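You operate a simulated robot arm through the tools that you are given. There is no shell and no other tool. Be economical: measure what you need, move in short steps, check, and stop when the job is done.

The job below is to be done with a simulated two-armed robot. You get a single attempt, and the scene is never put back.

JOB
On the dining table, fold the grey hand towel in half and then in half again.

It is judged by the outcome, as a careful person would: the job done as asked, and still so three seconds after it is handed in. It fails if anything else is knocked over, pushed out of place, dropped, spilled or broken. Flat cloth is picked up by pressing the open fingertips on it (5 to 10 N) and closing them slowly along it; thin cloth reads only 2 to 8 mm in the jaws.

ROBOT AND FRAMES
Two 7-joint arms with two-finger parallel grippers on one trunk, on a base that drives. Base frame: it is fixed to the floor where the robot stands at the start and does not move with it; the origin is under the middle of the robot, x ahead of it, y to its left, z up. Lengths are in m, angles in degrees, forces in N, time in s.
The left shoulder is at the start at [0.07, 0.163, 1.07], the right one opposite. Places, roughly: dining table [0.7, 0.1, 0.8]. Payload 3.43 kg a hand.
The TCP of each hand is the grasp point between the finger pads, 0.034 m short of the fingertips. In the tool frame z runs along the fingers and y along their closing line. The gripper opens to 0.128 m. The fingers are 0.024 m wide and 0.012 m thick; the gripper's body (0.048 by 0.13 m) begins 0.096 m behind the TCP.
Orientation is that of the tool frame in the base frame, as [roll, pitch, yaw] about the fixed x, y, z axes, in that order (R = Rz(yaw) Ry(pitch) Rx(roll)). With the fingers straight down and closing along the base's y, the tool's x points along the base's -x, its y along +y and its z along -z.

CONTROLS
- The arms move only by the tool move_arm. It takes "left_series", "right_series" or both (then of equal length, played together; a hand with none holds still); each is a list of rows, each a list of 6 numbers: the shift along the tool's x, y, z in m, then the turn, a rotation vector about the tool's x, y, z in degrees. In form: [[dx, dy, dz, wx, wy, wz], ...]. A call has 1 to 20 rows; each row is the pose to reach, as a shift and turn from the pose commanded when the call began, along the tool's axes at that moment. "left_gripper" and "right_gripper" are, for a hand that has rows, the gripper command, from -1 (shut) to 1 (fully open), values between in proportion, set as the call begins (left out, the last holds). Each row takes 0.2 s and may step no farther than 0.05 m and 8.6 degrees from the row before; otherwise, or with a gripper value out of range, the whole call is refused. Where a pose cannot be reached the arm comes as near as it can. A force on the tool above 40 N (or 10 N above the force at the start of the call, whichever is more), or a blocked arm, ends the call early, and 0.2 s more pass. The fingers move at their own pace (about 0.153 m/s each) and stop on an object; they squeeze with about 33 N. The grip force told is the motor's: it shows also when the fingers shut on nothing. Time passes only in rows, and 0.2 s behind the last, so rows that repeat a pose let the fingers close. The reply holds the time, the measured pose of the TCP, the force on the tool along the base axes, the opening and the grip force, in the units named above and with some noise, and new pictures: "show" is both (left out), scene, wrist or none (wrist: the cameras of the hands that moved).
- Cameras (640 x 400 px; columns grow to the right, rows downward): "scene" is now at [0.1321, -0.0011, 1.2841]; the picture's right is [-0.01, -1.00, 0.00], its down [-0.69, 0.01, -0.73] and it looks along [0.73, -0.01, -0.69] (base axes); focal length 247 px, centre (320, 200). "left" rides on the left gripper at [0.076, 0.011, -0.16] in its tool frame; the picture's right is [-0.15, 0.99, 0.00], its down [-0.88, -0.13, -0.46] and it looks along [-0.45, -0.07, 0.89] (tool axes); focal length 234 px, centre (320, 200). "right" rides on the right gripper at [0.076, -0.011, -0.16] in its tool frame; the picture's right is [0.15, 0.99, 0.00], its down [-0.88, 0.13, -0.46] and it looks along [-0.45, 0.07, 0.89] (tool axes); focal length 234 px, centre (320, 200). There is no depth. A picture from a camera that has moved, and an enlarged one, comes with that camera's place and axes in the base frame and with its lens.
- lift_body(by): slides the trunk up (or, below 0, down) by that many m; the arms and the scene camera ride with it, the base frame stays. It gives what a move gives, with no picture.
- steer(legs): drives the robot by 1 to 6 legs, each [ahead, left, turn to the left] in m, m and degrees, along the robot's own axes; the way and the turn of a leg run together, so that a leg with both is an arc; at most 1.5 m and 180 degrees a leg. The arms and the cameras ride along, it lands a little off, and it stops where it bumps. It gives what a move gives, and a new picture of the scene camera.
- pan_tilt(pan, tilt): turns the head with the scene camera to pan (to the left, within 86 degrees either way) and tilt (down, from -29 to 69), counted from straight ahead of the robot. It gives what a move gives, and a new picture of the scene camera.
- close_up(camera, box): a new picture of the part [left, top, right, bottom] of that camera's present view, enlarged. It takes no simulated time.
- job_done(): hands the job in; it is judged then, once.

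Go step by step. Nothing tells you exact positions but the pictures and the camera data: compare them with the known pose of the tool, close in by small moves and look again before you grip or let go. The budget is 120 turns and 170 pictures, counting those below and the enlarged ones. Unless the task says otherwise, let go and move clear before handing in, and close with one line.

The tools are called after "Request:" as name(argument=value, ...) on one line, values as JSON. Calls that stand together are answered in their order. move_arm: Moves the arms, as the interface text tells. Its arguments: {"type":"object","properties":{"left_series":{"type":"array"},"left_gripper":{"type":"number"},"right_series":{"type":"array"},"right_gripper":{"type":"number"},"show":{"type":"string","enum":["both","scene","wrist","none"]}},"required":[]} The other tools are called the same way: lift_body (by) slides the trunk up or down; steer (legs) drives the base; pan_tilt (pan, tilt) turns the head that bears the scene camera; close_up (camera, box) takes an enlarged picture of a part of a camera's view; job_done () hands the job in.

At the start:

```text
time: 0.0
left_position: [0.632, 0.2541, 0.9848]
left_tool_rot: [-179.9, 0.1, -180.0]
left_wrist_force: [0.0, -0.1, -1.0]
left_opening: 0.1282
left_gripper_force: 0.0
right_position: [0.6787, -0.2102, 0.9431]
right_tool_rot: [180.0, -0.1, -180.0]
right_wrist_force: [1.2, -0.9, -1.0]
right_opening: 0.1282
right_gripper_force: 0.0
trunk travel left (down, up): [-0.55, 0.39]
robot x, y, heading: [-0.0018, -0.0003, 0.0]
head pan, tilt: [-0.8, 43.4]
```

scene: 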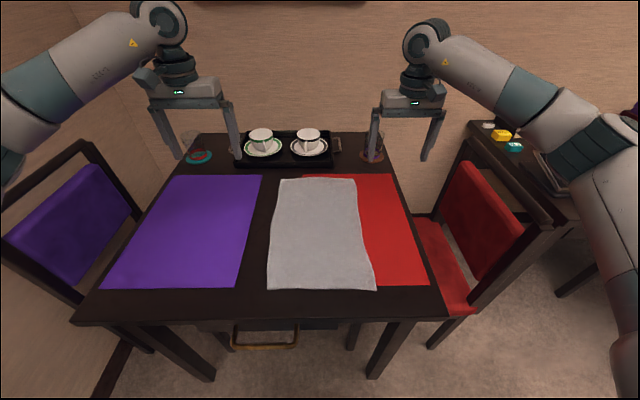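
right: 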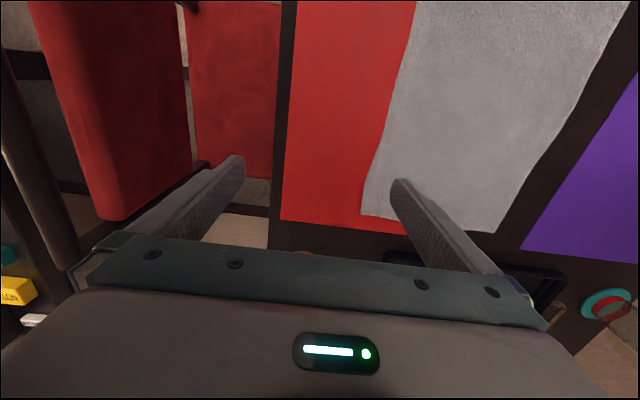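
left: 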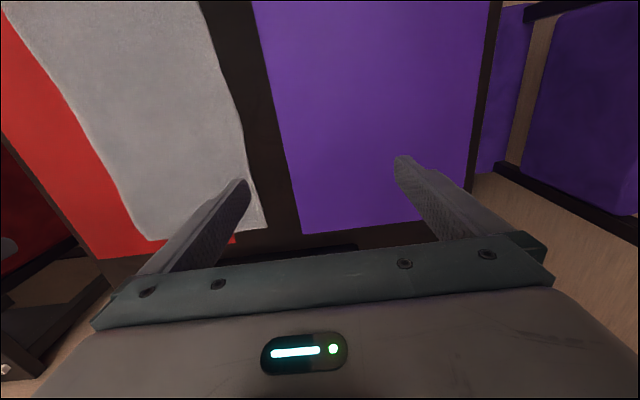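

The towel is about 0.40 m long (x 0.40–0.80) and 0.25 m wide (y ±0.125), on a table top at z≈0.755. I'll bring both hands over its far corners with the fingers partly closed, then check.

Request:
move_arm(left_series=[[-0.025, -0.026, 0.02, 0, 0, 0], [-0.05, -0.053, 0.04, 0, 0, 0], [-0.075, -0.08, 0.06, 0, 0, 0], [-0.1, -0.106, 0.08, 0, 0, 0], [-0.127, -0.133, 0.1, 0, 0, 0], [-0.153, -0.159, 0.125, 0, 0, 0], [-0.153, -0.159, 0.125, 0, 0, 0]], right_series=[[-0.018, 0.019, 0.014, 0, 0, 0], [-0.036, 0.038, 0.028, 0, 0, 0], [-0.054, 0.057, 0.042, 0, 0, 0], [-0.072, 0.076, 0.056, 0, 0, 0], [-0.09, 0.095, 0.07, 0, 0, 0], [-0.106, 0.115, 0.083, 0, 0, 0], [-0.106, 0.115, 0.083, 0, 0, 0]], left_gripper=-0.35, right_gripper=-0.35)

```text
time: 1.6
left_position: [0.7839, 0.0933, 0.8609]
left_tool_rot: [-180.0, 0.1, -180.0]
left_wrist_force: [-0.6, 0.2, 0.1]
left_opening: 0.0418
left_gripper_force: 0.1
right_position: [0.7859, -0.0956, 0.8609]
right_tool_rot: [-180.0, 0.1, 179.9]
right_wrist_force: [0.5, -1.1, 0.2]
right_opening: 0.0412
right_gripper_force: 0.1
trunk travel left (down, up): [-0.55, 0.39]
robot x, y, heading: [-0.0021, 0.0025, -0.0]
head pan, tilt: [-0.8, 43.4]
camera scene: at [0.1311, -0.0008, 1.2843], right [-0.01, -1.0, 0.0], down [-0.69, 0.01, -0.73], along [0.73, -0.01, -0.69], focal length 247 px, centre (320, 200)
camera right: at [0.7079, -0.1067, 1.0219], right [-0.15, 0.99, 0.0], down [0.88, 0.13, 0.46], along [0.45, 0.07, -0.89], focal length 234 px, centre (320, 200)
camera left: at [0.7086, 0.1062, 1.02], right [0.15, 0.99, 0.0], down [0.88, -0.13, 0.46], along [0.45, -0.07, -0.89], focal length 234 px, centre (320, 200)
```

scene: 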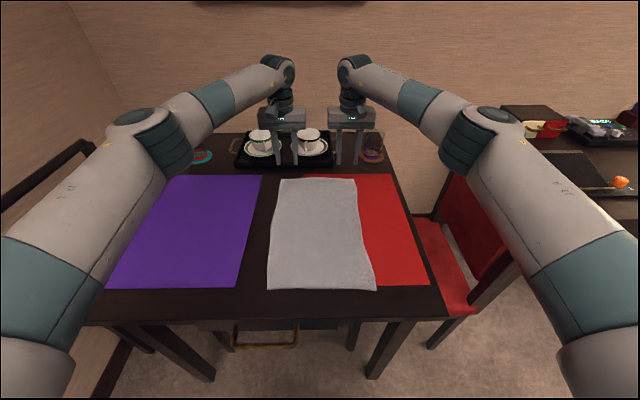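
right: 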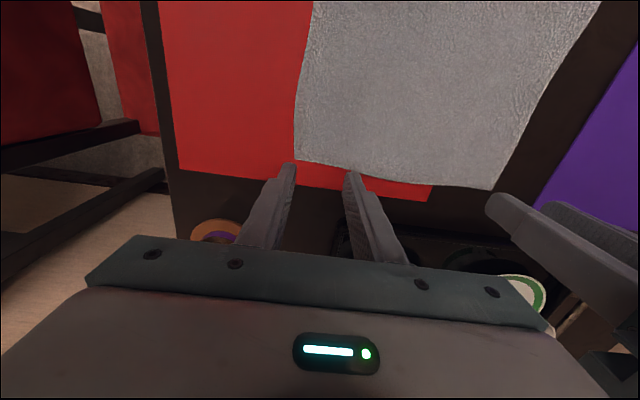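
left: 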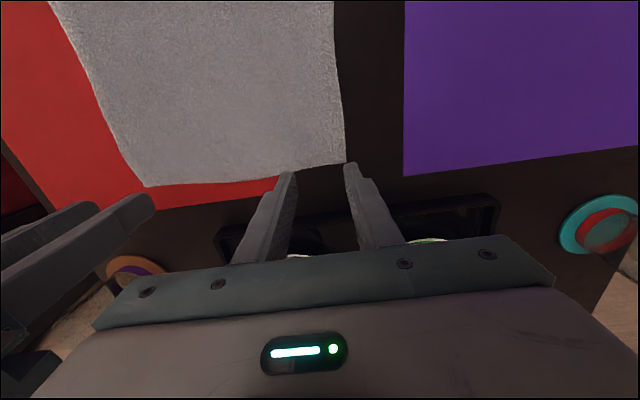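

Corners confirmed: left (0.797, 0.122), right (0.794, -0.124). I'll shift slightly inward and go down to just above the cloth.

Request:
move_arm(left_series=[[0.006, -0.004, 0.03, 0, 0, 0], [0.006, -0.004, 0.055, 0, 0, 0], [0.006, -0.004, 0.06, 0, 0, 0]], right_series=[[0.008, 0.004, 0.03, 0, 0, 0], [0.008, 0.004, 0.055, 0, 0, 0], [0.008, 0.004, 0.06, 0, 0, 0]], show="wrist")

```text
time: 2.4
left_position: [0.7791, 0.0918, 0.7999]
left_tool_rot: [179.9, 0.0, -179.9]
left_wrist_force: [0.8, -0.3, -0.4]
left_opening: 0.0416
left_gripper_force: 0.0
right_position: [0.7767, -0.091, 0.8004]
right_tool_rot: [-180.0, 0.0, -179.9]
right_wrist_force: [-0.1, 0.5, 1.1]
right_opening: 0.0415
right_gripper_force: 0.0
trunk travel left (down, up): [-0.55, 0.39]
robot x, y, heading: [-0.004, -0.0024, -0.0]
head pan, tilt: [-0.8, 43.4]
camera right: at [0.7002, -0.1028, 0.9613], right [-0.15, 0.99, 0.0], down [0.88, 0.13, 0.46], along [0.45, 0.07, -0.89], focal length 234 px, centre (320, 200)
camera left: at [0.7032, 0.1032, 0.959], right [0.15, 0.99, 0.0], down [0.88, -0.13, 0.46], along [0.45, -0.07, -0.89], focal length 234 px, centre (320, 200)
```

right: 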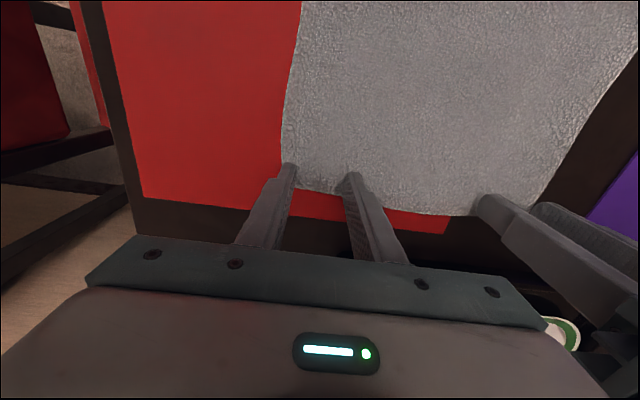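
left: 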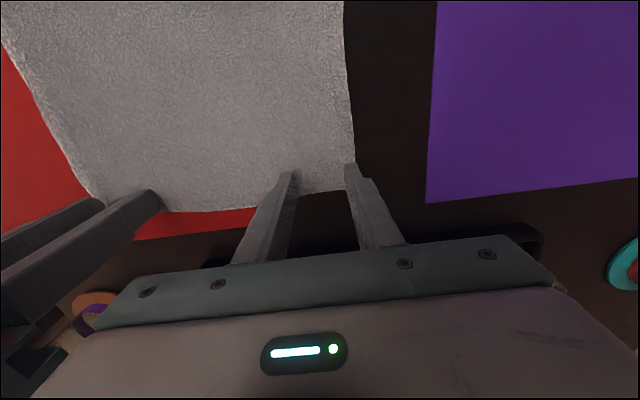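

Tips are about 1 cm above the table, close to the corners. I'll nudge further in and lower in millimetre steps to feel contact.

Request:
move_arm(left_series=[[0.005, -0.005, 0.002, 0, 0, 0], [0.005, -0.005, 0.006, 0, 0, 0], [0.005, -0.005, 0.006, 0, 0, 0]], right_series=[[0.004, 0.004, 0.002, 0, 0, 0], [0.004, 0.004, 0.006, 0, 0, 0], [0.004, 0.004, 0.006, 0, 0, 0]], show="none")

Request:
move_arm(left_series=[[0, 0, 0.003, 0, 0, 0], [0, 0, 0.003, 0, 0, 0]], right_series=[[0, 0, 0.003, 0, 0, 0], [0, 0, 0.003, 0, 0, 0]], show="none")

```text
time: 3.2
left_position: [0.7738, 0.0871, 0.7943]
left_tool_rot: [180.0, 0.0, 179.9]
left_wrist_force: [0.1, 0.2, -0.1]
left_opening: 0.0415
left_gripper_force: 0.1
right_position: [0.7734, -0.0872, 0.7949]
right_tool_rot: [180.0, 0.0, -180.0]
right_wrist_force: [0.5, -0.7, -0.3]
right_opening: 0.0415
right_gripper_force: 0.1
trunk travel left (down, up): [-0.55, 0.39]
robot x, y, heading: [-0.0001, 0.0023, -0.3]
head pan, tilt: [-0.8, 43.4]
```

```text
time: 3.8
left_position: [0.7728, 0.0857, 0.7908]
left_tool_rot: [-180.0, 0.1, 180.0]
left_wrist_force: [0.9, 0.7, 0.4]
left_opening: 0.0416
left_gripper_force: 0.4
right_position: [0.7732, -0.0879, 0.7913]
right_tool_rot: [-180.0, 0.0, -180.0]
right_wrist_force: [-0.1, -0.2, 1.1]
right_opening: 0.0419
right_gripper_force: 0.1
trunk travel left (down, up): [-0.55, 0.39]
robot x, y, heading: [-0.0012, 0.0011, 0.1]
head pan, tilt: [-0.8, 43.4]
```

Request:
move_arm(left_series=[[0, 0, 0.003, 0, 0, 0], [0, 0, 0.003, 0, 0, 0]], right_series=[[0, 0, 0.003, 0, 0, 0], [0, 0, 0.003, 0, 0, 0]], show="none")

Request:
move_arm(left_series=[[0, 0, 0.002, 0, 0, 0], [0, 0, 0.002, 0, 0, 0]], right_series=[[0, 0, 0.002, 0, 0, 0], [0, 0, 0.002, 0, 0, 0]], show="wrist")

```text
time: 4.4
left_position: [0.7727, 0.0869, 0.7884]
left_tool_rot: [-180.0, 0.1, -180.0]
left_wrist_force: [0.8, 0.0, 2.2]
left_opening: 0.0418
left_gripper_force: 0.7
right_position: [0.773, -0.0876, 0.7912]
right_tool_rot: [-180.0, 0.1, -180.0]
right_wrist_force: [2.1, 0.0, 9.1]
right_opening: 0.0417
right_gripper_force: 0.1
trunk travel left (down, up): [-0.55, 0.39]
robot x, y, heading: [-0.0025, 0.0018, -0.1]
head pan, tilt: [-0.8, 43.4]
```

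```text
time: 5.0
left_position: [0.7729, 0.0852, 0.788]
left_tool_rot: [180.0, 0.2, -180.0]
left_wrist_force: [0.6, -1.1, 4.3]
left_opening: 0.0416
left_gripper_force: 0.7
right_position: [0.7714, -0.086, 0.7896]
right_tool_rot: [-179.9, 0.3, 180.0]
right_wrist_force: [5.0, 0.0, 20.0]
right_opening: 0.0417
right_gripper_force: 0.1
trunk travel left (down, up): [-0.55, 0.39]
robot x, y, heading: [0.0025, 0.002, -0.0]
head pan, tilt: [-0.8, 43.4]
camera right: at [0.6942, -0.0989, 0.9505], right [-0.15, 0.99, 0.0], down [0.88, 0.13, 0.46], along [0.45, 0.07, -0.89], focal length 234 px, centre (320, 200)
camera left: at [0.6965, 0.0987, 0.9469], right [0.15, 0.99, 0.0], down [0.88, -0.13, 0.46], along [0.45, -0.07, -0.89], focal length 234 px, centre (320, 200)
```

right: 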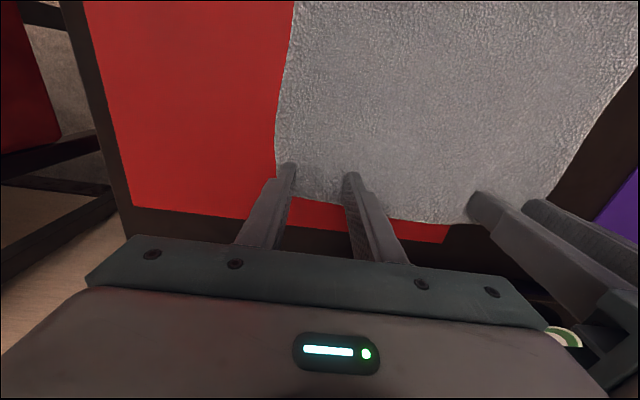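
left: 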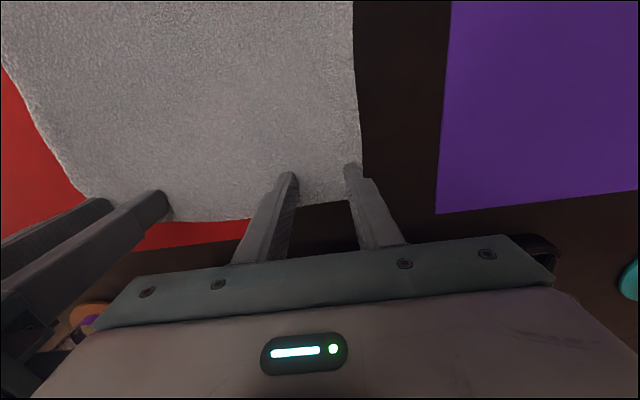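

Left presses ~4 N and right ~20 N (the mat is rigid). I'll balance them to 5–10 N and start closing slowly.

Request:
move_arm(left_series=[[0, 0, 0.001, 0, 0, 0], [0, 0, 0.001, 0, 0, 0]], right_series=[[0, 0, -0.002, 0, 0, 0], [0, 0, -0.002, 0, 0, 0]], show="none")

Request:
move_arm(left_series=[[0, 0, 0.0, 0, 0, 0]], right_series=[[0, 0, 0, 0, 0, 0]], left_gripper=-0.5, right_gripper=-0.5, show="wrist")

```text
time: 5.6
left_position: [0.7727, 0.0864, 0.7882]
left_tool_rot: [-179.9, 0.2, 180.0]
left_wrist_force: [1.3, -0.3, 10.6]
left_opening: 0.0415
left_gripper_force: 0.0
right_position: [0.7706, -0.086, 0.79]
right_tool_rot: [-180.0, 0.1, -179.9]
right_wrist_force: [2.8, 0.8, 13.5]
right_opening: 0.0416
right_gripper_force: 0.0
trunk travel left (down, up): [-0.55, 0.39]
robot x, y, heading: [0.0032, -0.0007, 0.2]
head pan, tilt: [-0.8, 43.4]
```

```text
time: 6.0
left_position: [0.7735, 0.086, 0.7884]
left_tool_rot: [-179.9, 0.1, 180.0]
left_wrist_force: [2.0, -1.5, 11.2]
left_opening: 0.0312
left_gripper_force: 0.0
right_position: [0.7717, -0.087, 0.7902]
right_tool_rot: [-180.0, 0.2, -179.9]
right_wrist_force: [-0.9, 2.8, 10.1]
right_opening: 0.0323
right_gripper_force: 0.5
trunk travel left (down, up): [-0.55, 0.39]
robot x, y, heading: [-0.0015, 0.0024, 0.3]
head pan, tilt: [-0.8, 43.4]
camera right: at [0.6934, -0.0981, 0.9511], right [-0.15, 0.99, 0.0], down [0.88, 0.13, 0.46], along [0.45, 0.07, -0.89], focal length 234 px, centre (320, 200)
camera left: at [0.6962, 0.0984, 0.9461], right [0.15, 0.99, 0.0], down [0.88, -0.13, 0.46], along [0.45, -0.07, -0.89], focal length 234 px, centre (320, 200)
```

right: 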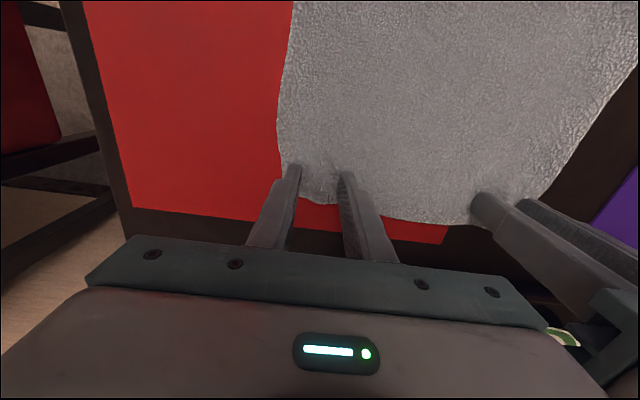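
left: 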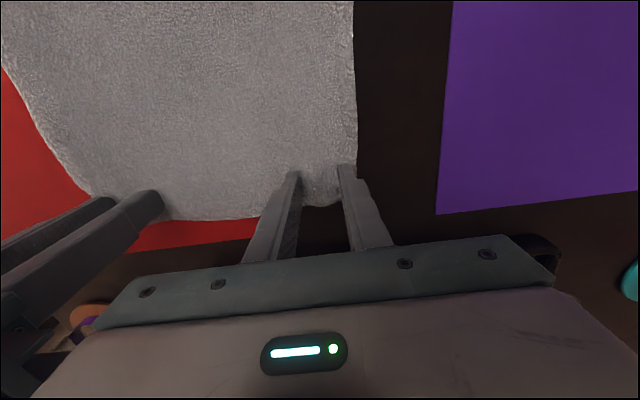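

The cloth is gathering between the fingers on both sides. I'll continue closing.

Request:
move_arm(left_series=[[0, 0, 0.0, 0, 0, 0]], right_series=[[0, 0, 0, 0, 0, 0]], left_gripper=-0.65, right_gripper=-0.65, show="none")

Request:
move_arm(left_series=[[0, 0, 0.0, 0, 0, 0]], right_series=[[0, 0, 0, 0, 0, 0]], left_gripper=-0.8, right_gripper=-0.8, show="none")

Request:
move_arm(left_series=[[0, 0, 0.0, 0, 0, 0], [0, 0, 0.0, 0, 0, 0], [0, 0, 0.0, 0, 0, 0]], right_series=[[0, 0, 0, 0, 0, 0], [0, 0, 0.0, 0, 0, 0], [0, 0, 0.0, 0, 0, 0]], left_gripper=-1, right_gripper=-1, show="wrist")

```text
time: 6.4
left_position: [0.7728, 0.0858, 0.7872]
left_tool_rot: [-180.0, 0.2, 180.0]
left_wrist_force: [-0.4, -3.4, 12.4]
left_opening: 0.0223
left_gripper_force: 0.0
right_position: [0.7709, -0.0879, 0.7906]
right_tool_rot: [180.0, 0.1, 179.9]
right_wrist_force: [-1.5, 3.4, 9.6]
right_opening: 0.0233
right_gripper_force: 0.4
trunk travel left (down, up): [-0.55, 0.39]
robot x, y, heading: [0.0014, -0.0013, -0.1]
head pan, tilt: [-0.8, 43.4]
```

```text
time: 6.8
left_position: [0.7724, 0.0867, 0.7867]
left_tool_rot: [179.9, 0.1, 180.0]
left_wrist_force: [-1.7, -3.7, 13.4]
left_opening: 0.014
left_gripper_force: 0.9
right_position: [0.7712, -0.0874, 0.7905]
right_tool_rot: [-180.0, 0.2, -180.0]
right_wrist_force: [-1.1, 3.2, 7.1]
right_opening: 0.0136
right_gripper_force: 0.0
trunk travel left (down, up): [-0.55, 0.39]
robot x, y, heading: [0.0028, -0.0028, -0.0]
head pan, tilt: [-0.8, 43.4]
```

```text
time: 7.6
left_position: [0.7731, 0.0857, 0.7862]
left_tool_rot: [-179.9, 0.3, 179.9]
left_wrist_force: [-0.6, -12.5, 15.0]
left_opening: 0.0045
left_gripper_force: 33.0
right_position: [0.7715, -0.0861, 0.7914]
right_tool_rot: [179.9, 0.1, -179.9]
right_wrist_force: [-1.3, 11.8, 5.2]
right_opening: 0.0041
right_gripper_force: 33.0
trunk travel left (down, up): [-0.55, 0.39]
robot x, y, heading: [0.0008, 0.0032, -0.1]
head pan, tilt: [-0.8, 43.4]
camera right: at [0.6936, -0.0983, 0.9513], right [-0.15, 0.99, 0.0], down [0.88, 0.13, 0.46], along [0.45, 0.07, -0.89], focal length 234 px, centre (320, 200)
camera left: at [0.6962, 0.0977, 0.9461], right [0.15, 0.99, 0.0], down [0.88, -0.13, 0.46], along [0.45, -0.07, -0.89], focal length 234 px, centre (320, 200)
```

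right: 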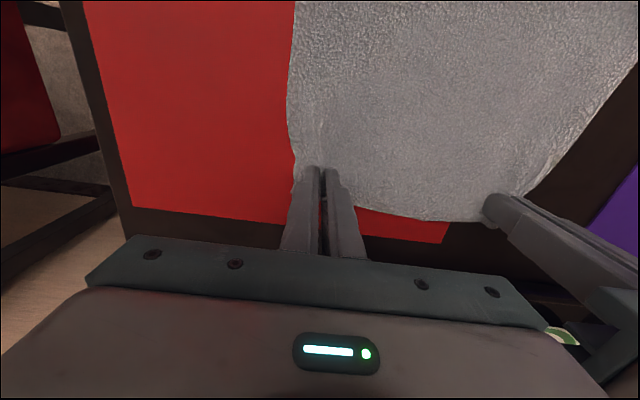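
left: 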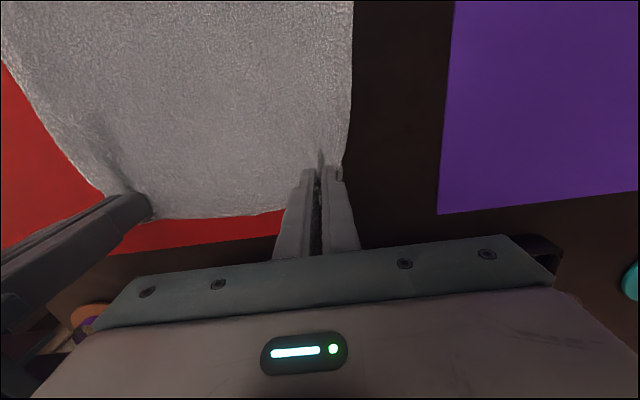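

Both grips read 4–4.5 mm with 33 N, so cloth is held. I'll lift slightly and check before folding.

Request:
move_arm(left_series=[[0.004, 0, -0.025, 0, 0, 0], [0.013, 0, -0.05, 0, 0, 0], [0.038, 0, -0.09, 0, 0, 0]], right_series=[[0.004, 0, -0.025, 0, 0, 0], [0.013, 0, -0.05, 0, 0, 0], [0.038, 0, -0.09, 0, 0, 0]])

```text
time: 8.4
left_position: [0.7335, 0.0858, 0.8761]
left_tool_rot: [180.0, 0.1, 180.0]
left_wrist_force: [-0.1, -15.8, 0.4]
left_opening: 0.0041
left_gripper_force: 33.1
right_position: [0.7322, -0.0879, 0.8803]
right_tool_rot: [180.0, 0.2, 180.0]
right_wrist_force: [-0.3, 16.7, -0.1]
right_opening: 0.0038
right_gripper_force: 32.9
trunk travel left (down, up): [-0.55, 0.39]
robot x, y, heading: [0.0024, 0.0011, 0.1]
head pan, tilt: [-0.8, 43.4]
camera scene: at [0.1293, -0.0011, 1.2843], right [-0.01, -1.0, 0.0], down [-0.69, 0.01, -0.73], along [0.73, -0.01, -0.69], focal length 247 px, centre (320, 200)
camera right: at [0.6552, -0.0992, 1.0409], right [-0.15, 0.99, 0.0], down [0.88, 0.13, 0.46], along [0.45, 0.07, -0.89], focal length 234 px, centre (320, 200)
camera left: at [0.6577, 0.0989, 1.0353], right [0.15, 0.99, 0.0], down [0.88, -0.13, 0.46], along [0.45, -0.07, -0.89], focal length 234 px, centre (320, 200)
```

scene: 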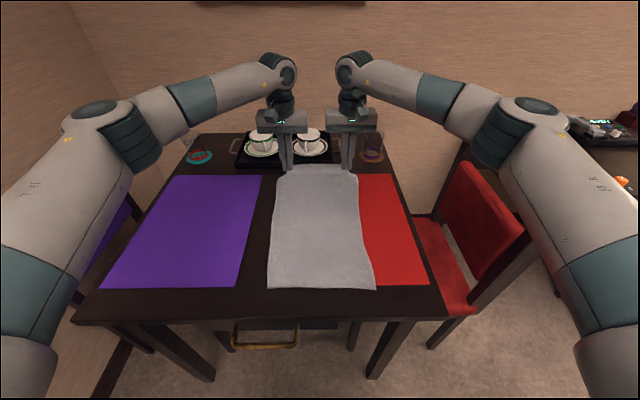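
right: 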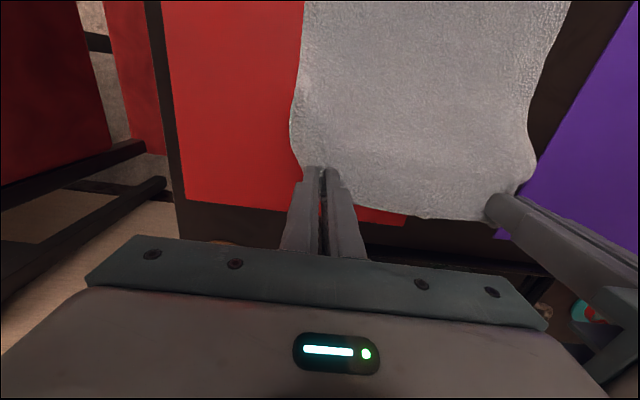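
left: 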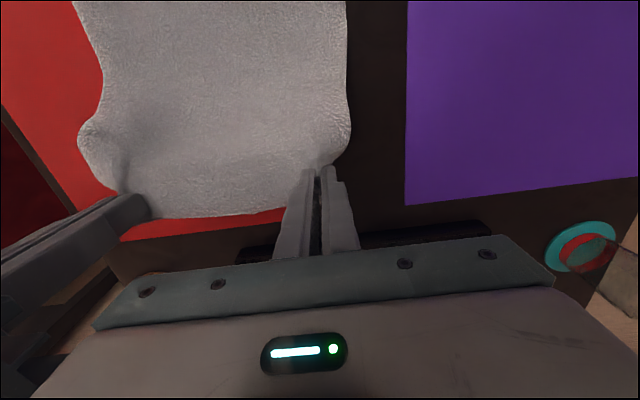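

Both corners are lifted and the cloth is a bit taut between the hands (16 N). I'll ease the hands inward slightly and sweep the edge in an arc toward the near edge.

Request:
move_arm(left_series=[[0.015, -0.004, -0.013, 0, 0, 0], [0.033, -0.005, -0.025, 0, 0, 0], [0.053, -0.006, -0.036, 0, 0, 0], [0.073, -0.006, -0.045, 0, 0, 0], [0.093, -0.007, -0.05, 0, 0, 0], [0.113, -0.007, -0.052, 0, 0, 0], [0.133, -0.008, -0.052, 0, 0, 0], [0.153, -0.008, -0.05, 0, 0, 0], [0.173, -0.008, -0.046, 0, 0, 0], [0.193, -0.008, -0.04, 0, 0, 0], [0.211, -0.008, -0.03, 0, 0, 0], [0.228, -0.008, -0.02, 0, 0, 0], [0.243, -0.008, -0.007, 0, 0, 0], [0.258, -0.008, 0.005, 0, 0, 0], [0.271, -0.008, 0.02, 0, 0, 0], [0.283, -0.008, 0.035, 0, 0, 0]], right_series=[[0.015, 0.003, -0.013, 0, 0, 0], [0.033, 0.002, -0.025, 0, 0, 0], [0.053, 0.001, -0.036, 0, 0, 0], [0.073, 0.001, -0.045, 0, 0, 0], [0.093, 0, -0.05, 0, 0, 0], [0.113, 0, -0.052, 0, 0, 0], [0.133, 0, -0.052, 0, 0, 0], [0.153, 0, -0.05, 0, 0, 0], [0.173, 0, -0.046, 0, 0, 0], [0.193, 0, -0.04, 0, 0, 0], [0.211, 0, -0.03, 0, 0, 0], [0.228, 0, -0.02, 0, 0, 0], [0.243, 0, -0.007, 0, 0, 0], [0.258, 0, 0.005, 0, 0, 0], [0.271, 0, 0.02, 0, 0, 0], [0.283, 0, 0.035, 0, 0, 0]])

```text
time: 11.8
left_position: [0.4535, 0.0786, 0.8394]
left_tool_rot: [-180.0, 0.0, 180.0]
left_wrist_force: [0.0, -2.6, 0.6]
left_opening: 0.004
left_gripper_force: 33.2
right_position: [0.452, -0.0874, 0.8433]
right_tool_rot: [179.9, 0.0, -180.0]
right_wrist_force: [-0.3, 2.7, 0.5]
right_opening: 0.0038
right_gripper_force: 33.4
trunk travel left (down, up): [-0.55, 0.39]
robot x, y, heading: [0.0012, 0.0029, 0.0]
head pan, tilt: [-0.8, 43.4]
camera scene: at [0.1321, -0.0011, 1.2842], right [-0.01, -1.0, 0.0], down [-0.69, 0.01, -0.73], along [0.73, -0.01, -0.69], focal length 247 px, centre (320, 200)
camera right: at [0.3754, -0.0992, 1.0043], right [-0.15, 0.99, 0.0], down [0.88, 0.13, 0.46], along [0.45, 0.07, -0.89], focal length 234 px, centre (320, 200)
camera left: at [0.377, 0.0907, 0.9994], right [0.15, 0.99, 0.0], down [0.88, -0.13, 0.46], along [0.45, -0.07, -0.89], focal length 234 px, centre (320, 200)
```

scene: 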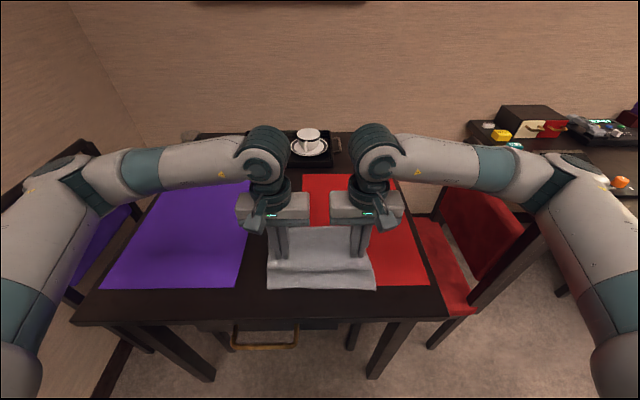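
right: 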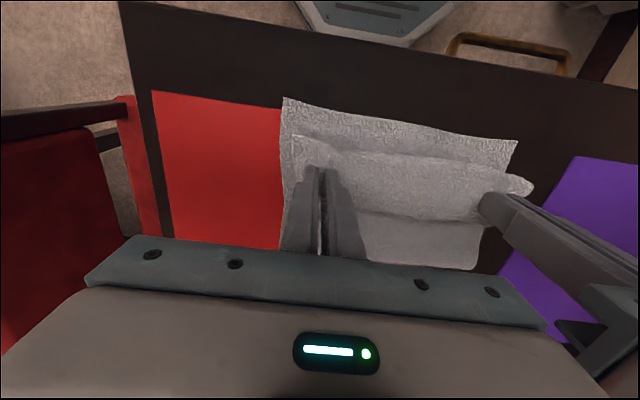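
left: 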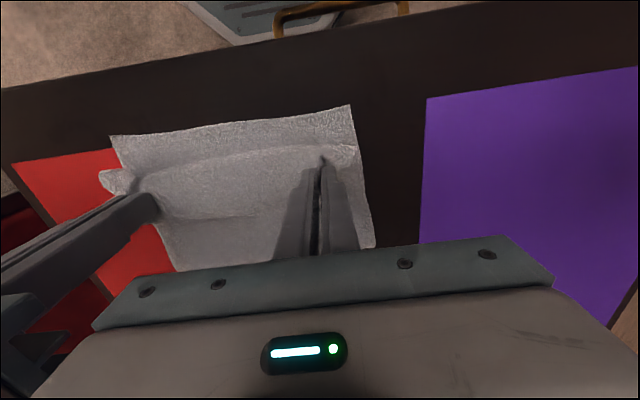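

The fold follows nicely; near edge is at x≈0.40. I'll lower the held corners onto it, aligning slightly on the right.

Request:
move_arm(left_series=[[0.01, 0, 0.012, 0, 0, 0], [0.02, 0, 0.024, 0, 0, 0], [0.028, 0, 0.036, 0, 0, 0], [0.028, 0, 0.042, 0, 0, 0], [0.028, 0, 0.042, 0, 0, 0]], right_series=[[0.01, -0.002, 0.012, 0, 0, 0], [0.021, -0.004, 0.024, 0, 0, 0], [0.032, -0.006, 0.036, 0, 0, 0], [0.032, -0.006, 0.042, 0, 0, 0], [0.032, -0.006, 0.042, 0, 0, 0]], show="wrist")

```text
time: 13.0
left_position: [0.4257, 0.0777, 0.7982]
left_tool_rot: [-179.8, 0.0, 180.0]
left_wrist_force: [-0.2, -13.0, 3.3]
left_opening: 0.0042
left_gripper_force: 33.1
right_position: [0.4197, -0.0946, 0.8021]
right_tool_rot: [179.9, 0.0, 179.9]
right_wrist_force: [0.6, 13.4, 1.2]
right_opening: 0.0038
right_gripper_force: 33.4
trunk travel left (down, up): [-0.55, 0.39]
robot x, y, heading: [-0.002, -0.0038, 0.2]
head pan, tilt: [-0.8, 43.4]
camera right: at [0.3424, -0.1056, 0.9626], right [-0.15, 0.99, 0.0], down [0.88, 0.13, 0.46], along [0.45, 0.07, -0.89], focal length 234 px, centre (320, 200)
camera left: at [0.3487, 0.0904, 0.9574], right [0.15, 0.99, 0.0], down [0.88, -0.13, 0.46], along [0.45, -0.07, -0.89], focal length 234 px, centre (320, 200)
```

right: 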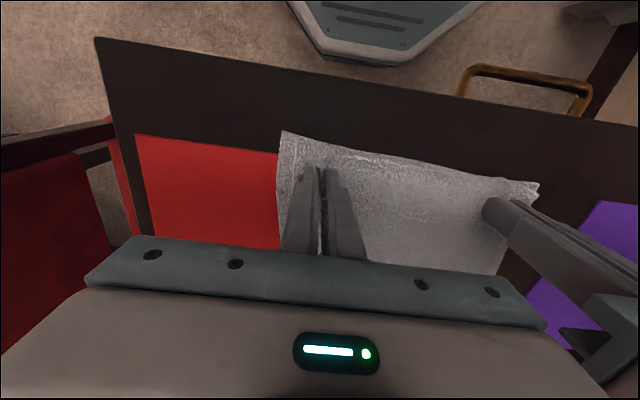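
left: 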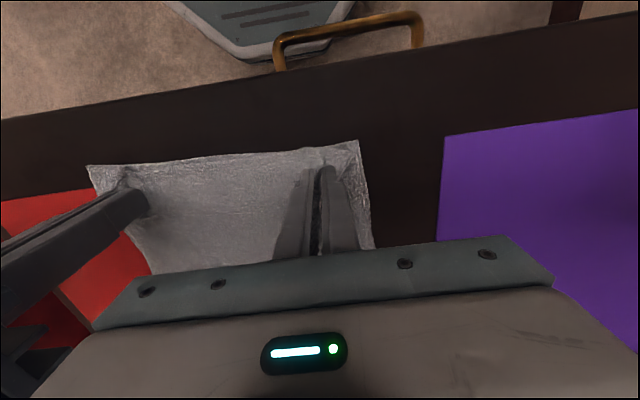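

The edges coincide well. I'll lower a little more and open gradually to spread the cloth back out.

Request:
move_arm(left_series=[[0, 0, 0.002, 0, 0, 0], [0, 0, 0.002, 0, 0, 0]], right_series=[[0, 0, 0.003, 0, 0, 0], [0, 0, 0.003, 0, 0, 0]], show="none")

Request:
move_arm(left_series=[[0, 0, 0, 0, 0, 0], [0, 0, 0, 0, 0, 0]], right_series=[[0, 0, 0, 0, 0, 0], [0, 0, 0, 0, 0, 0]], left_gripper=-0.7, right_gripper=-0.7, show="none")

Request:
move_arm(left_series=[[0, 0, 0, 0, 0, 0], [0, 0, 0, 0, 0, 0]], right_series=[[0, 0, 0, 0, 0, 0], [0, 0, 0, 0, 0, 0]], left_gripper=-0.35, right_gripper=-0.35, show="wrist")

```text
time: 13.6
left_position: [0.425, 0.0788, 0.7961]
left_tool_rot: [-180.0, 0.0, 180.0]
left_wrist_force: [-0.5, -15.2, 5.3]
left_opening: 0.0042
left_gripper_force: 33.0
right_position: [0.4185, -0.0939, 0.7988]
right_tool_rot: [179.9, 0.0, -179.9]
right_wrist_force: [-0.6, 13.6, 2.8]
right_opening: 0.0038
right_gripper_force: 33.3
trunk travel left (down, up): [-0.55, 0.39]
robot x, y, heading: [0.0039, -0.0005, -0.0]
head pan, tilt: [-0.8, 43.4]
```

```text
time: 14.2
left_position: [0.4251, 0.0795, 0.7962]
left_tool_rot: [179.9, 0.0, -179.9]
left_wrist_force: [-1.0, 1.9, 2.6]
left_opening: 0.0186
left_gripper_force: 0.0
right_position: [0.4192, -0.0942, 0.7992]
right_tool_rot: [-179.9, 0.0, 180.0]
right_wrist_force: [-0.6, -1.4, 3.1]
right_opening: 0.0187
right_gripper_force: 0.1
trunk travel left (down, up): [-0.55, 0.39]
robot x, y, heading: [0.0018, -0.0029, -0.2]
head pan, tilt: [-0.8, 43.4]
```

```text
time: 14.8
left_position: [0.4245, 0.0795, 0.7968]
left_tool_rot: [-179.9, 0.0, -180.0]
left_wrist_force: [-0.1, 1.6, 3.0]
left_opening: 0.0401
left_gripper_force: 0.1
right_position: [0.4185, -0.094, 0.7989]
right_tool_rot: [180.0, 0.0, -180.0]
right_wrist_force: [-0.5, -0.4, 2.6]
right_opening: 0.0409
right_gripper_force: 0.1
trunk travel left (down, up): [-0.55, 0.39]
robot x, y, heading: [-0.0005, 0.0001, -0.1]
head pan, tilt: [-0.8, 43.4]
camera right: at [0.3426, -0.1057, 0.9598], right [-0.15, 0.99, 0.0], down [0.88, 0.13, 0.46], along [0.45, 0.07, -0.89], focal length 234 px, centre (320, 200)
camera left: at [0.3487, 0.0909, 0.9552], right [0.15, 0.99, 0.0], down [0.88, -0.13, 0.46], along [0.45, -0.07, -0.89], focal length 234 px, centre (320, 200)
```

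right: 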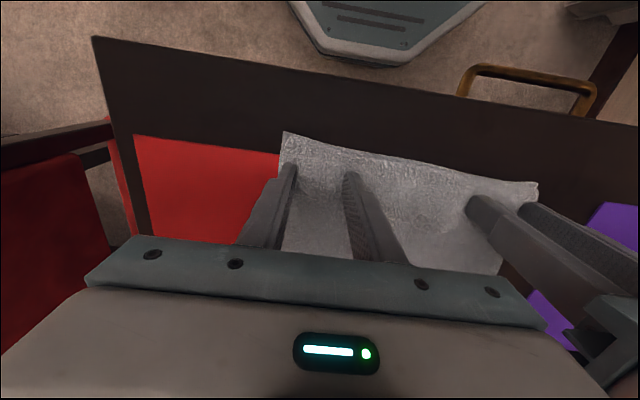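
left: 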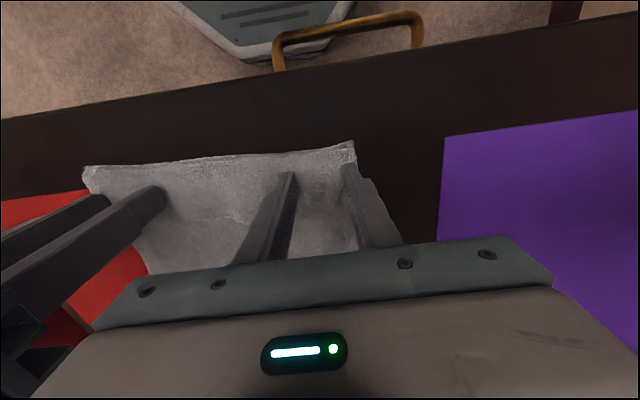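

Released cleanly with the edges lined up. I'll lift the hands clear and inspect the first fold.

Request:
move_arm(left_series=[[0, 0, -0.03, 0, 0, 0], [0, 0.02, -0.06, 0, 0, 0], [-0.03, 0.06, -0.08, 0, 0, 0], [-0.06, 0.1, -0.08, 0, 0, 0], [-0.09, 0.14, -0.08, 0, 0, 0]], right_series=[[0, 0, -0.03, 0, 0, 0], [0, -0.02, -0.06, 0, 0, 0], [-0.03, -0.06, -0.08, 0, 0, 0], [-0.06, -0.1, -0.08, 0, 0, 0], [-0.09, -0.14, -0.08, 0, 0, 0]], show="both")

Request:
close_up(camera="scene", box=[220, 180, 420, 305])

```text
refused: row 3 steps farther than a row can; nothing moved
```

```text
3.20 times, centred on (320, 242) of scene
camera zoom: at [0.1317, -0.001, 1.2842], right [-0.01, -1.0, 0.0], down [-0.69, 0.01, -0.73], along [0.73, -0.01, -0.69], focal length 792 px, centre (320, 64)
```

zoom: 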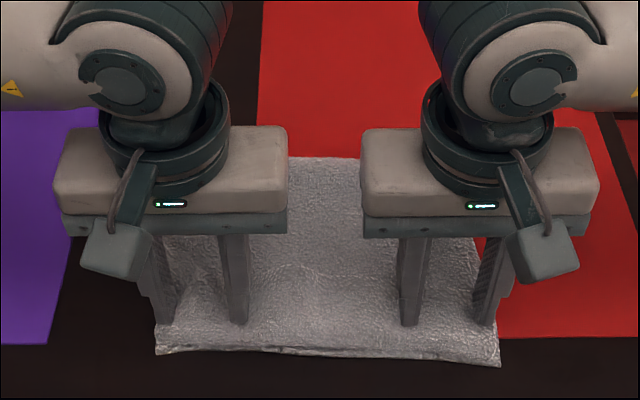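

The move was refused because one step was too long; I'll resend it with smaller steps.

Request:
move_arm(left_series=[[0, 0, -0.03, 0, 0, 0], [0, 0.01, -0.06, 0, 0, 0], [-0.02, 0.04, -0.08, 0, 0, 0], [-0.045, 0.075, -0.08, 0, 0, 0], [-0.07, 0.11, -0.08, 0, 0, 0], [-0.09, 0.14, -0.08, 0, 0, 0]], right_series=[[0, 0, -0.03, 0, 0, 0], [0, -0.01, -0.06, 0, 0, 0], [-0.02, -0.04, -0.08, 0, 0, 0], [-0.045, -0.075, -0.08, 0, 0, 0], [-0.07, -0.11, -0.08, 0, 0, 0], [-0.09, -0.14, -0.08, 0, 0, 0]], show="wrist")

Request:
close_up(camera="scene", box=[220, 180, 420, 305])

```text
time: 16.2
left_position: [0.5157, 0.2186, 0.8766]
left_tool_rot: [179.9, -0.1, -180.0]
left_wrist_force: [-0.3, 0.5, -0.5]
left_opening: 0.0418
left_gripper_force: 0.0
right_position: [0.5097, -0.2339, 0.8772]
right_tool_rot: [180.0, 0.0, -180.0]
right_wrist_force: [0.0, 0.1, 0.3]
right_opening: 0.0415
right_gripper_force: 0.1
trunk travel left (down, up): [-0.55, 0.39]
robot x, y, heading: [-0.0025, -0.0004, -0.2]
head pan, tilt: [-0.8, 43.4]
camera right: at [0.4333, -0.2448, 1.0388], right [-0.15, 0.99, 0.0], down [0.88, 0.13, 0.46], along [0.45, 0.07, -0.89], focal length 234 px, centre (320, 200)
camera left: at [0.4395, 0.2307, 1.0354], right [0.15, 0.99, 0.0], down [0.88, -0.13, 0.46], along [0.45, -0.07, -0.89], focal length 234 px, centre (320, 200)
```

right: 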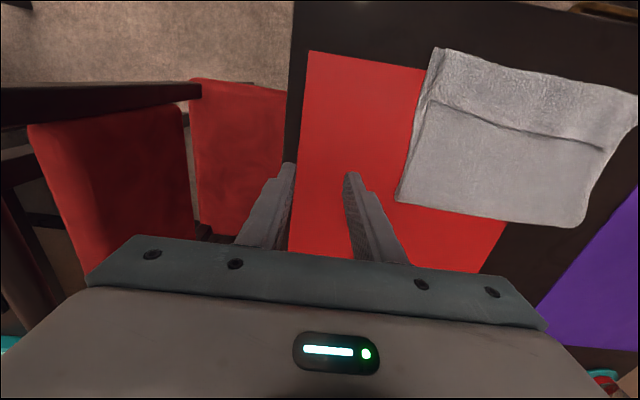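
left: 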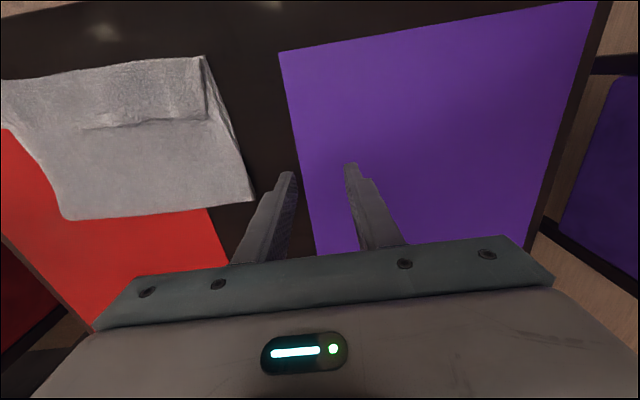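

```text
3.20 times, centred on (320, 242) of scene
camera zoom: at [0.132, -0.001, 1.2841], right [-0.01, -1.0, 0.0], down [-0.69, 0.01, -0.73], along [0.73, -0.01, -0.69], focal length 792 px, centre (320, 64)
```

zoom: 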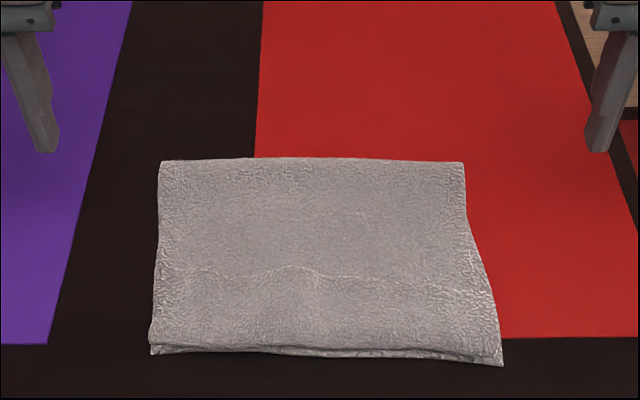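

The first fold is done, but the fold line lies at x≈0.56 rather than 0.60, with a ridge/pleat in the top layer. I'll look closer.

Request:
close_up(camera="right", box=[390, 30, 640, 240])

Request:
close_up(camera="left", box=[0, 40, 260, 230])

```text
1.90 times, centred on (515, 135) of right
camera zoom: at [0.4333, -0.2448, 1.0388], right [-0.15, 0.99, 0.0], down [0.88, 0.13, 0.46], along [0.45, 0.07, -0.89], focal length 446 px, centre (-51, 324)
```

zoom: 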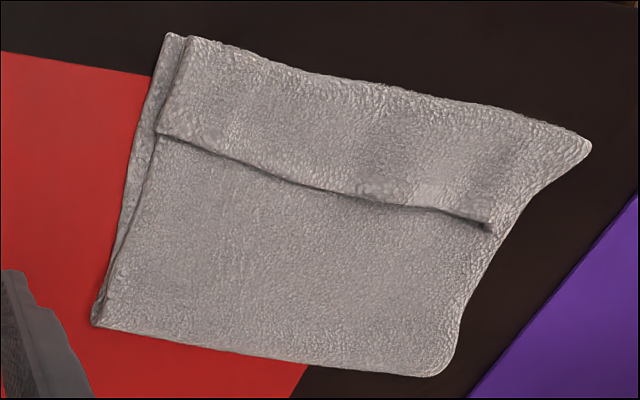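

```text
2.11 times, centred on (130, 135) of left
camera zoom: at [0.4395, 0.2307, 1.0354], right [0.15, 0.99, 0.0], down [0.88, -0.13, 0.46], along [0.45, -0.07, -0.89], focal length 493 px, centre (720, 337)
```

zoom: 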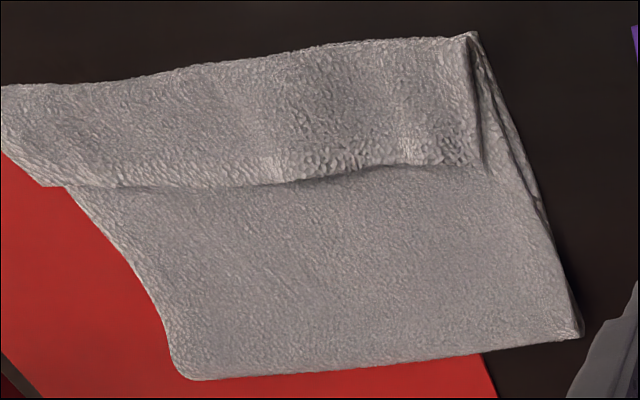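

The top layer has a pleat about 3 cm deep near x≈0.44. I'll pinch just the top layer at x≈0.50, lift it a little and draw it away to smooth it out. First I'll position the hands.

Request:
move_arm(left_series=[[0.005, -0.043, 0, 0, 0, 0], [0.01, -0.086, 0, 0, 0, 0], [0.015, -0.128, 0, 0, 0, 0], [0.015, -0.128, 0.035, 0, 0, 0], [0.015, -0.128, 0.068, 0, 0, 0], [0.015, -0.128, 0.073, 0, 0, 0], [0.015, -0.128, 0.073, 0, 0, 0]], right_series=[[0.005, 0.046, 0, 0, 0, 0], [0.01, 0.093, 0, 0, 0, 0], [0.01, 0.139, 0, 0, 0, 0], [0.01, 0.139, 0.035, 0, 0, 0], [0.01, 0.139, 0.068, 0, 0, 0], [0.01, 0.139, 0.073, 0, 0, 0], [0.01, 0.139, 0.073, 0, 0, 0]], show="wrist")

```text
time: 17.8
left_position: [0.5005, 0.0906, 0.8028]
left_tool_rot: [179.9, 0.0, 179.9]
left_wrist_force: [0.2, 0.2, 0.1]
left_opening: 0.0417
left_gripper_force: 0.1
right_position: [0.4998, -0.0934, 0.8043]
right_tool_rot: [179.9, -0.1, -180.0]
right_wrist_force: [0.6, -0.2, 1.0]
right_opening: 0.0417
right_gripper_force: 0.0
trunk travel left (down, up): [-0.55, 0.39]
robot x, y, heading: [-0.001, 0.0006, -0.3]
head pan, tilt: [-0.8, 43.4]
camera right: at [0.4231, -0.1057, 0.9653], right [-0.15, 0.99, 0.0], down [0.88, 0.13, 0.46], along [0.45, 0.07, -0.89], focal length 234 px, centre (320, 200)
camera left: at [0.425, 0.1024, 0.9617], right [0.15, 0.99, 0.0], down [0.88, -0.13, 0.46], along [0.45, -0.07, -0.89], focal length 234 px, centre (320, 200)
```

right: 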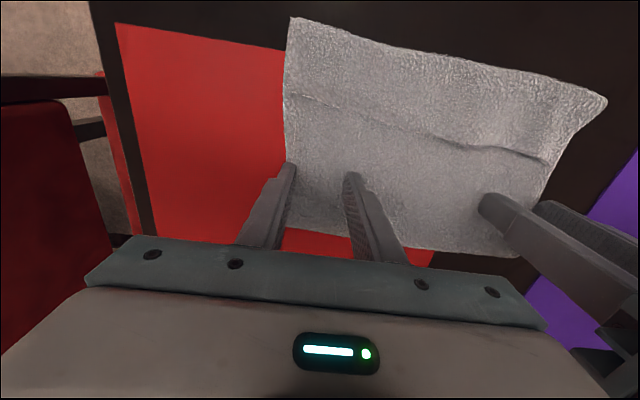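
left: 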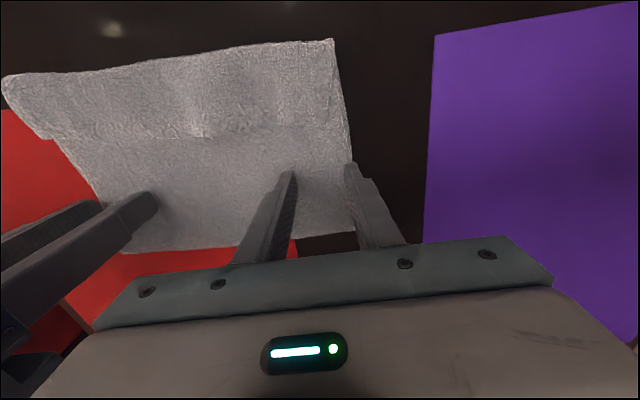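

Both hands are over the cloth just beyond the pleat; outer fingers sit near the edges, so I'll move inward and lower to contact.

Request:
move_arm(left_series=[[0, -0.008, 0.001, 0, 0, 0], [0, -0.008, 0.004, 0, 0, 0], [0, -0.008, 0.004, 0, 0, 0]], right_series=[[0, 0.012, 0.001, 0, 0, 0], [0, 0.012, 0.004, 0, 0, 0], [0, 0.012, 0.004, 0, 0, 0]], show="none")

Request:
move_arm(left_series=[[0, 0, 0.002, 0, 0, 0], [0, 0, 0.002, 0, 0, 0]], right_series=[[0, 0, 0.002, 0, 0, 0], [0, 0, 0.002, 0, 0, 0]], show="none")

```text
time: 18.6
left_position: [0.5009, 0.0824, 0.7994]
left_tool_rot: [180.0, 0.0, -180.0]
left_wrist_force: [-0.8, 0.7, -0.4]
left_opening: 0.0416
left_gripper_force: 0.0
right_position: [0.4991, -0.0813, 0.8015]
right_tool_rot: [-180.0, 0.1, 180.0]
right_wrist_force: [0.3, 0.3, 0.8]
right_opening: 0.0414
right_gripper_force: 0.2
trunk travel left (down, up): [-0.55, 0.39]
robot x, y, heading: [0.0018, 0.0013, 0.0]
head pan, tilt: [-0.8, 43.4]
```

```text
time: 19.2
left_position: [0.501, 0.0833, 0.7971]
left_tool_rot: [180.0, -0.1, 180.0]
left_wrist_force: [-0.3, 0.1, 0.5]
left_opening: 0.0414
left_gripper_force: 0.1
right_position: [0.4993, -0.0829, 0.7995]
right_tool_rot: [-179.9, -0.1, -180.0]
right_wrist_force: [0.1, 0.5, -0.1]
right_opening: 0.0419
right_gripper_force: 0.1
trunk travel left (down, up): [-0.55, 0.39]
robot x, y, heading: [0.0055, 0.0006, 0.2]
head pan, tilt: [-0.8, 43.4]
```

Request:
move_arm(left_series=[[0, 0, 0.003, 0, 0, 0], [0, 0, 0.003, 0, 0, 0]], right_series=[[0, 0, 0.003, 0, 0, 0], [0, 0, 0.003, 0, 0, 0]], show="none")

Request:
move_arm(left_series=[[0, 0, 0.002, 0, 0, 0], [0, 0, 0.002, 0, 0, 0]], right_series=[[0, 0, 0.001, 0, 0, 0], [0, 0, 0.001, 0, 0, 0]], show="none")

```text
time: 19.8
left_position: [0.5, 0.0822, 0.794]
left_tool_rot: [179.9, 0.1, -179.9]
left_wrist_force: [0.0, -0.2, 1.8]
left_opening: 0.0417
left_gripper_force: 0.2
right_position: [0.5002, -0.0828, 0.7976]
right_tool_rot: [-179.9, 0.0, 180.0]
right_wrist_force: [0.4, -0.3, 1.4]
right_opening: 0.0416
right_gripper_force: 0.0
trunk travel left (down, up): [-0.55, 0.39]
robot x, y, heading: [-0.0022, -0.0007, 0.2]
head pan, tilt: [-0.8, 43.4]
```

```text
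time: 20.4
left_position: [0.5, 0.0828, 0.7921]
left_tool_rot: [179.9, 0.0, 179.9]
left_wrist_force: [0.4, -1.0, 3.8]
left_opening: 0.0413
left_gripper_force: 0.1
right_position: [0.4997, -0.0829, 0.7942]
right_tool_rot: [-180.0, 0.0, -179.9]
right_wrist_force: [0.1, 1.3, 1.3]
right_opening: 0.0417
right_gripper_force: 0.1
trunk travel left (down, up): [-0.55, 0.39]
robot x, y, heading: [0.0008, -0.0013, 0.1]
head pan, tilt: [-0.8, 43.4]
```

Request:
move_arm(left_series=[[0, 0, 0, 0, 0, 0], [0, 0, 0, 0, 0, 0]], right_series=[[0, 0, 0.0015, 0, 0, 0], [0, 0, 0.0015, 0, 0, 0]], left_gripper=-0.55, right_gripper=-0.55, show="none")

Request:
move_arm(left_series=[[0, 0, 0, 0, 0, 0]], right_series=[[0, 0, 0, 0, 0, 0]], left_gripper=-0.75, right_gripper=-0.75, show="none")

Request:
move_arm(left_series=[[0, 0, 0, 0, 0, 0], [0, 0, 0, 0, 0, 0], [0, 0, 0, 0, 0, 0]], right_series=[[0, 0, 0, 0, 0, 0], [0, 0, 0, 0, 0, 0], [0, 0, 0, 0, 0, 0]], left_gripper=-1, right_gripper=-1, show="wrist")

```text
time: 21.0
left_position: [0.4995, 0.0821, 0.7922]
left_tool_rot: [180.0, 0.0, -179.9]
left_wrist_force: [0.2, -0.1, 2.1]
left_opening: 0.0286
left_gripper_force: 0.0
right_position: [0.4997, -0.0823, 0.794]
right_tool_rot: [-179.9, 0.0, -180.0]
right_wrist_force: [-0.2, -1.3, 4.2]
right_opening: 0.0287
right_gripper_force: 0.1
trunk travel left (down, up): [-0.55, 0.39]
robot x, y, heading: [0.0005, -0.0009, -0.2]
head pan, tilt: [-0.8, 43.4]
```

```text
time: 21.4
left_position: [0.4995, 0.0836, 0.7919]
left_tool_rot: [-180.0, 0.0, 180.0]
left_wrist_force: [-0.5, -0.2, 1.4]
left_opening: 0.0166
left_gripper_force: 0.4
right_position: [0.4994, -0.0824, 0.7935]
right_tool_rot: [-179.9, -0.1, -179.9]
right_wrist_force: [0.1, 1.1, 4.8]
right_opening: 0.0164
right_gripper_force: 0.1
trunk travel left (down, up): [-0.55, 0.39]
robot x, y, heading: [0.0013, -0.002, -0.1]
head pan, tilt: [-0.8, 43.4]
```

```text
time: 22.2
left_position: [0.5, 0.0827, 0.7929]
left_tool_rot: [-179.9, 0.0, -180.0]
left_wrist_force: [-0.5, -10.6, 2.5]
left_opening: 0.0038
left_gripper_force: 32.8
right_position: [0.4986, -0.0814, 0.7936]
right_tool_rot: [179.9, 0.0, -179.9]
right_wrist_force: [1.7, 12.5, 6.0]
right_opening: 0.0073
right_gripper_force: 32.8
trunk travel left (down, up): [-0.55, 0.39]
robot x, y, heading: [0.0016, 0.0022, 0.0]
head pan, tilt: [-0.8, 43.4]
camera right: at [0.4221, -0.0939, 0.955], right [-0.15, 0.99, 0.0], down [0.88, 0.13, 0.46], along [0.45, 0.07, -0.89], focal length 234 px, centre (320, 200)
camera left: at [0.4236, 0.0947, 0.9517], right [0.15, 0.99, 0.0], down [0.88, -0.13, 0.46], along [0.45, -0.07, -0.89], focal length 234 px, centre (320, 200)
```

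right: 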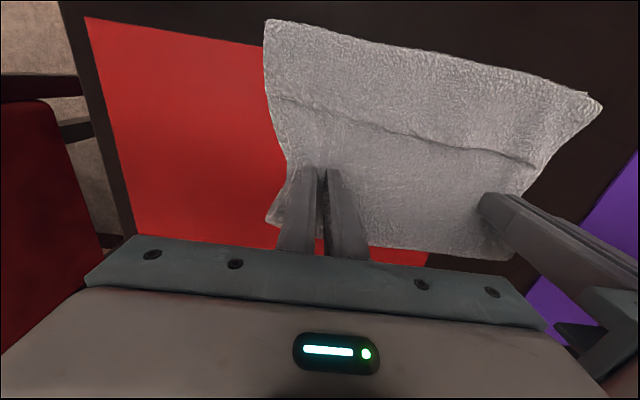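
left: 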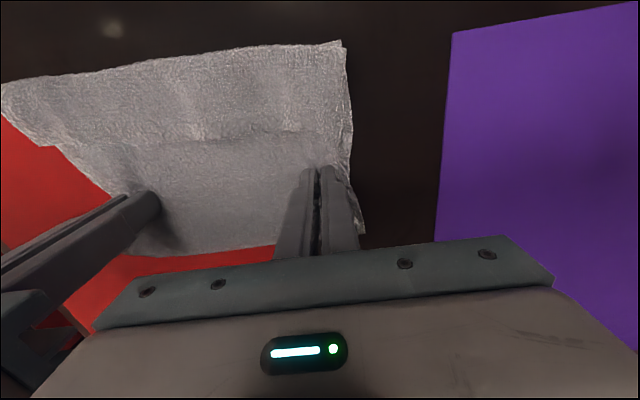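

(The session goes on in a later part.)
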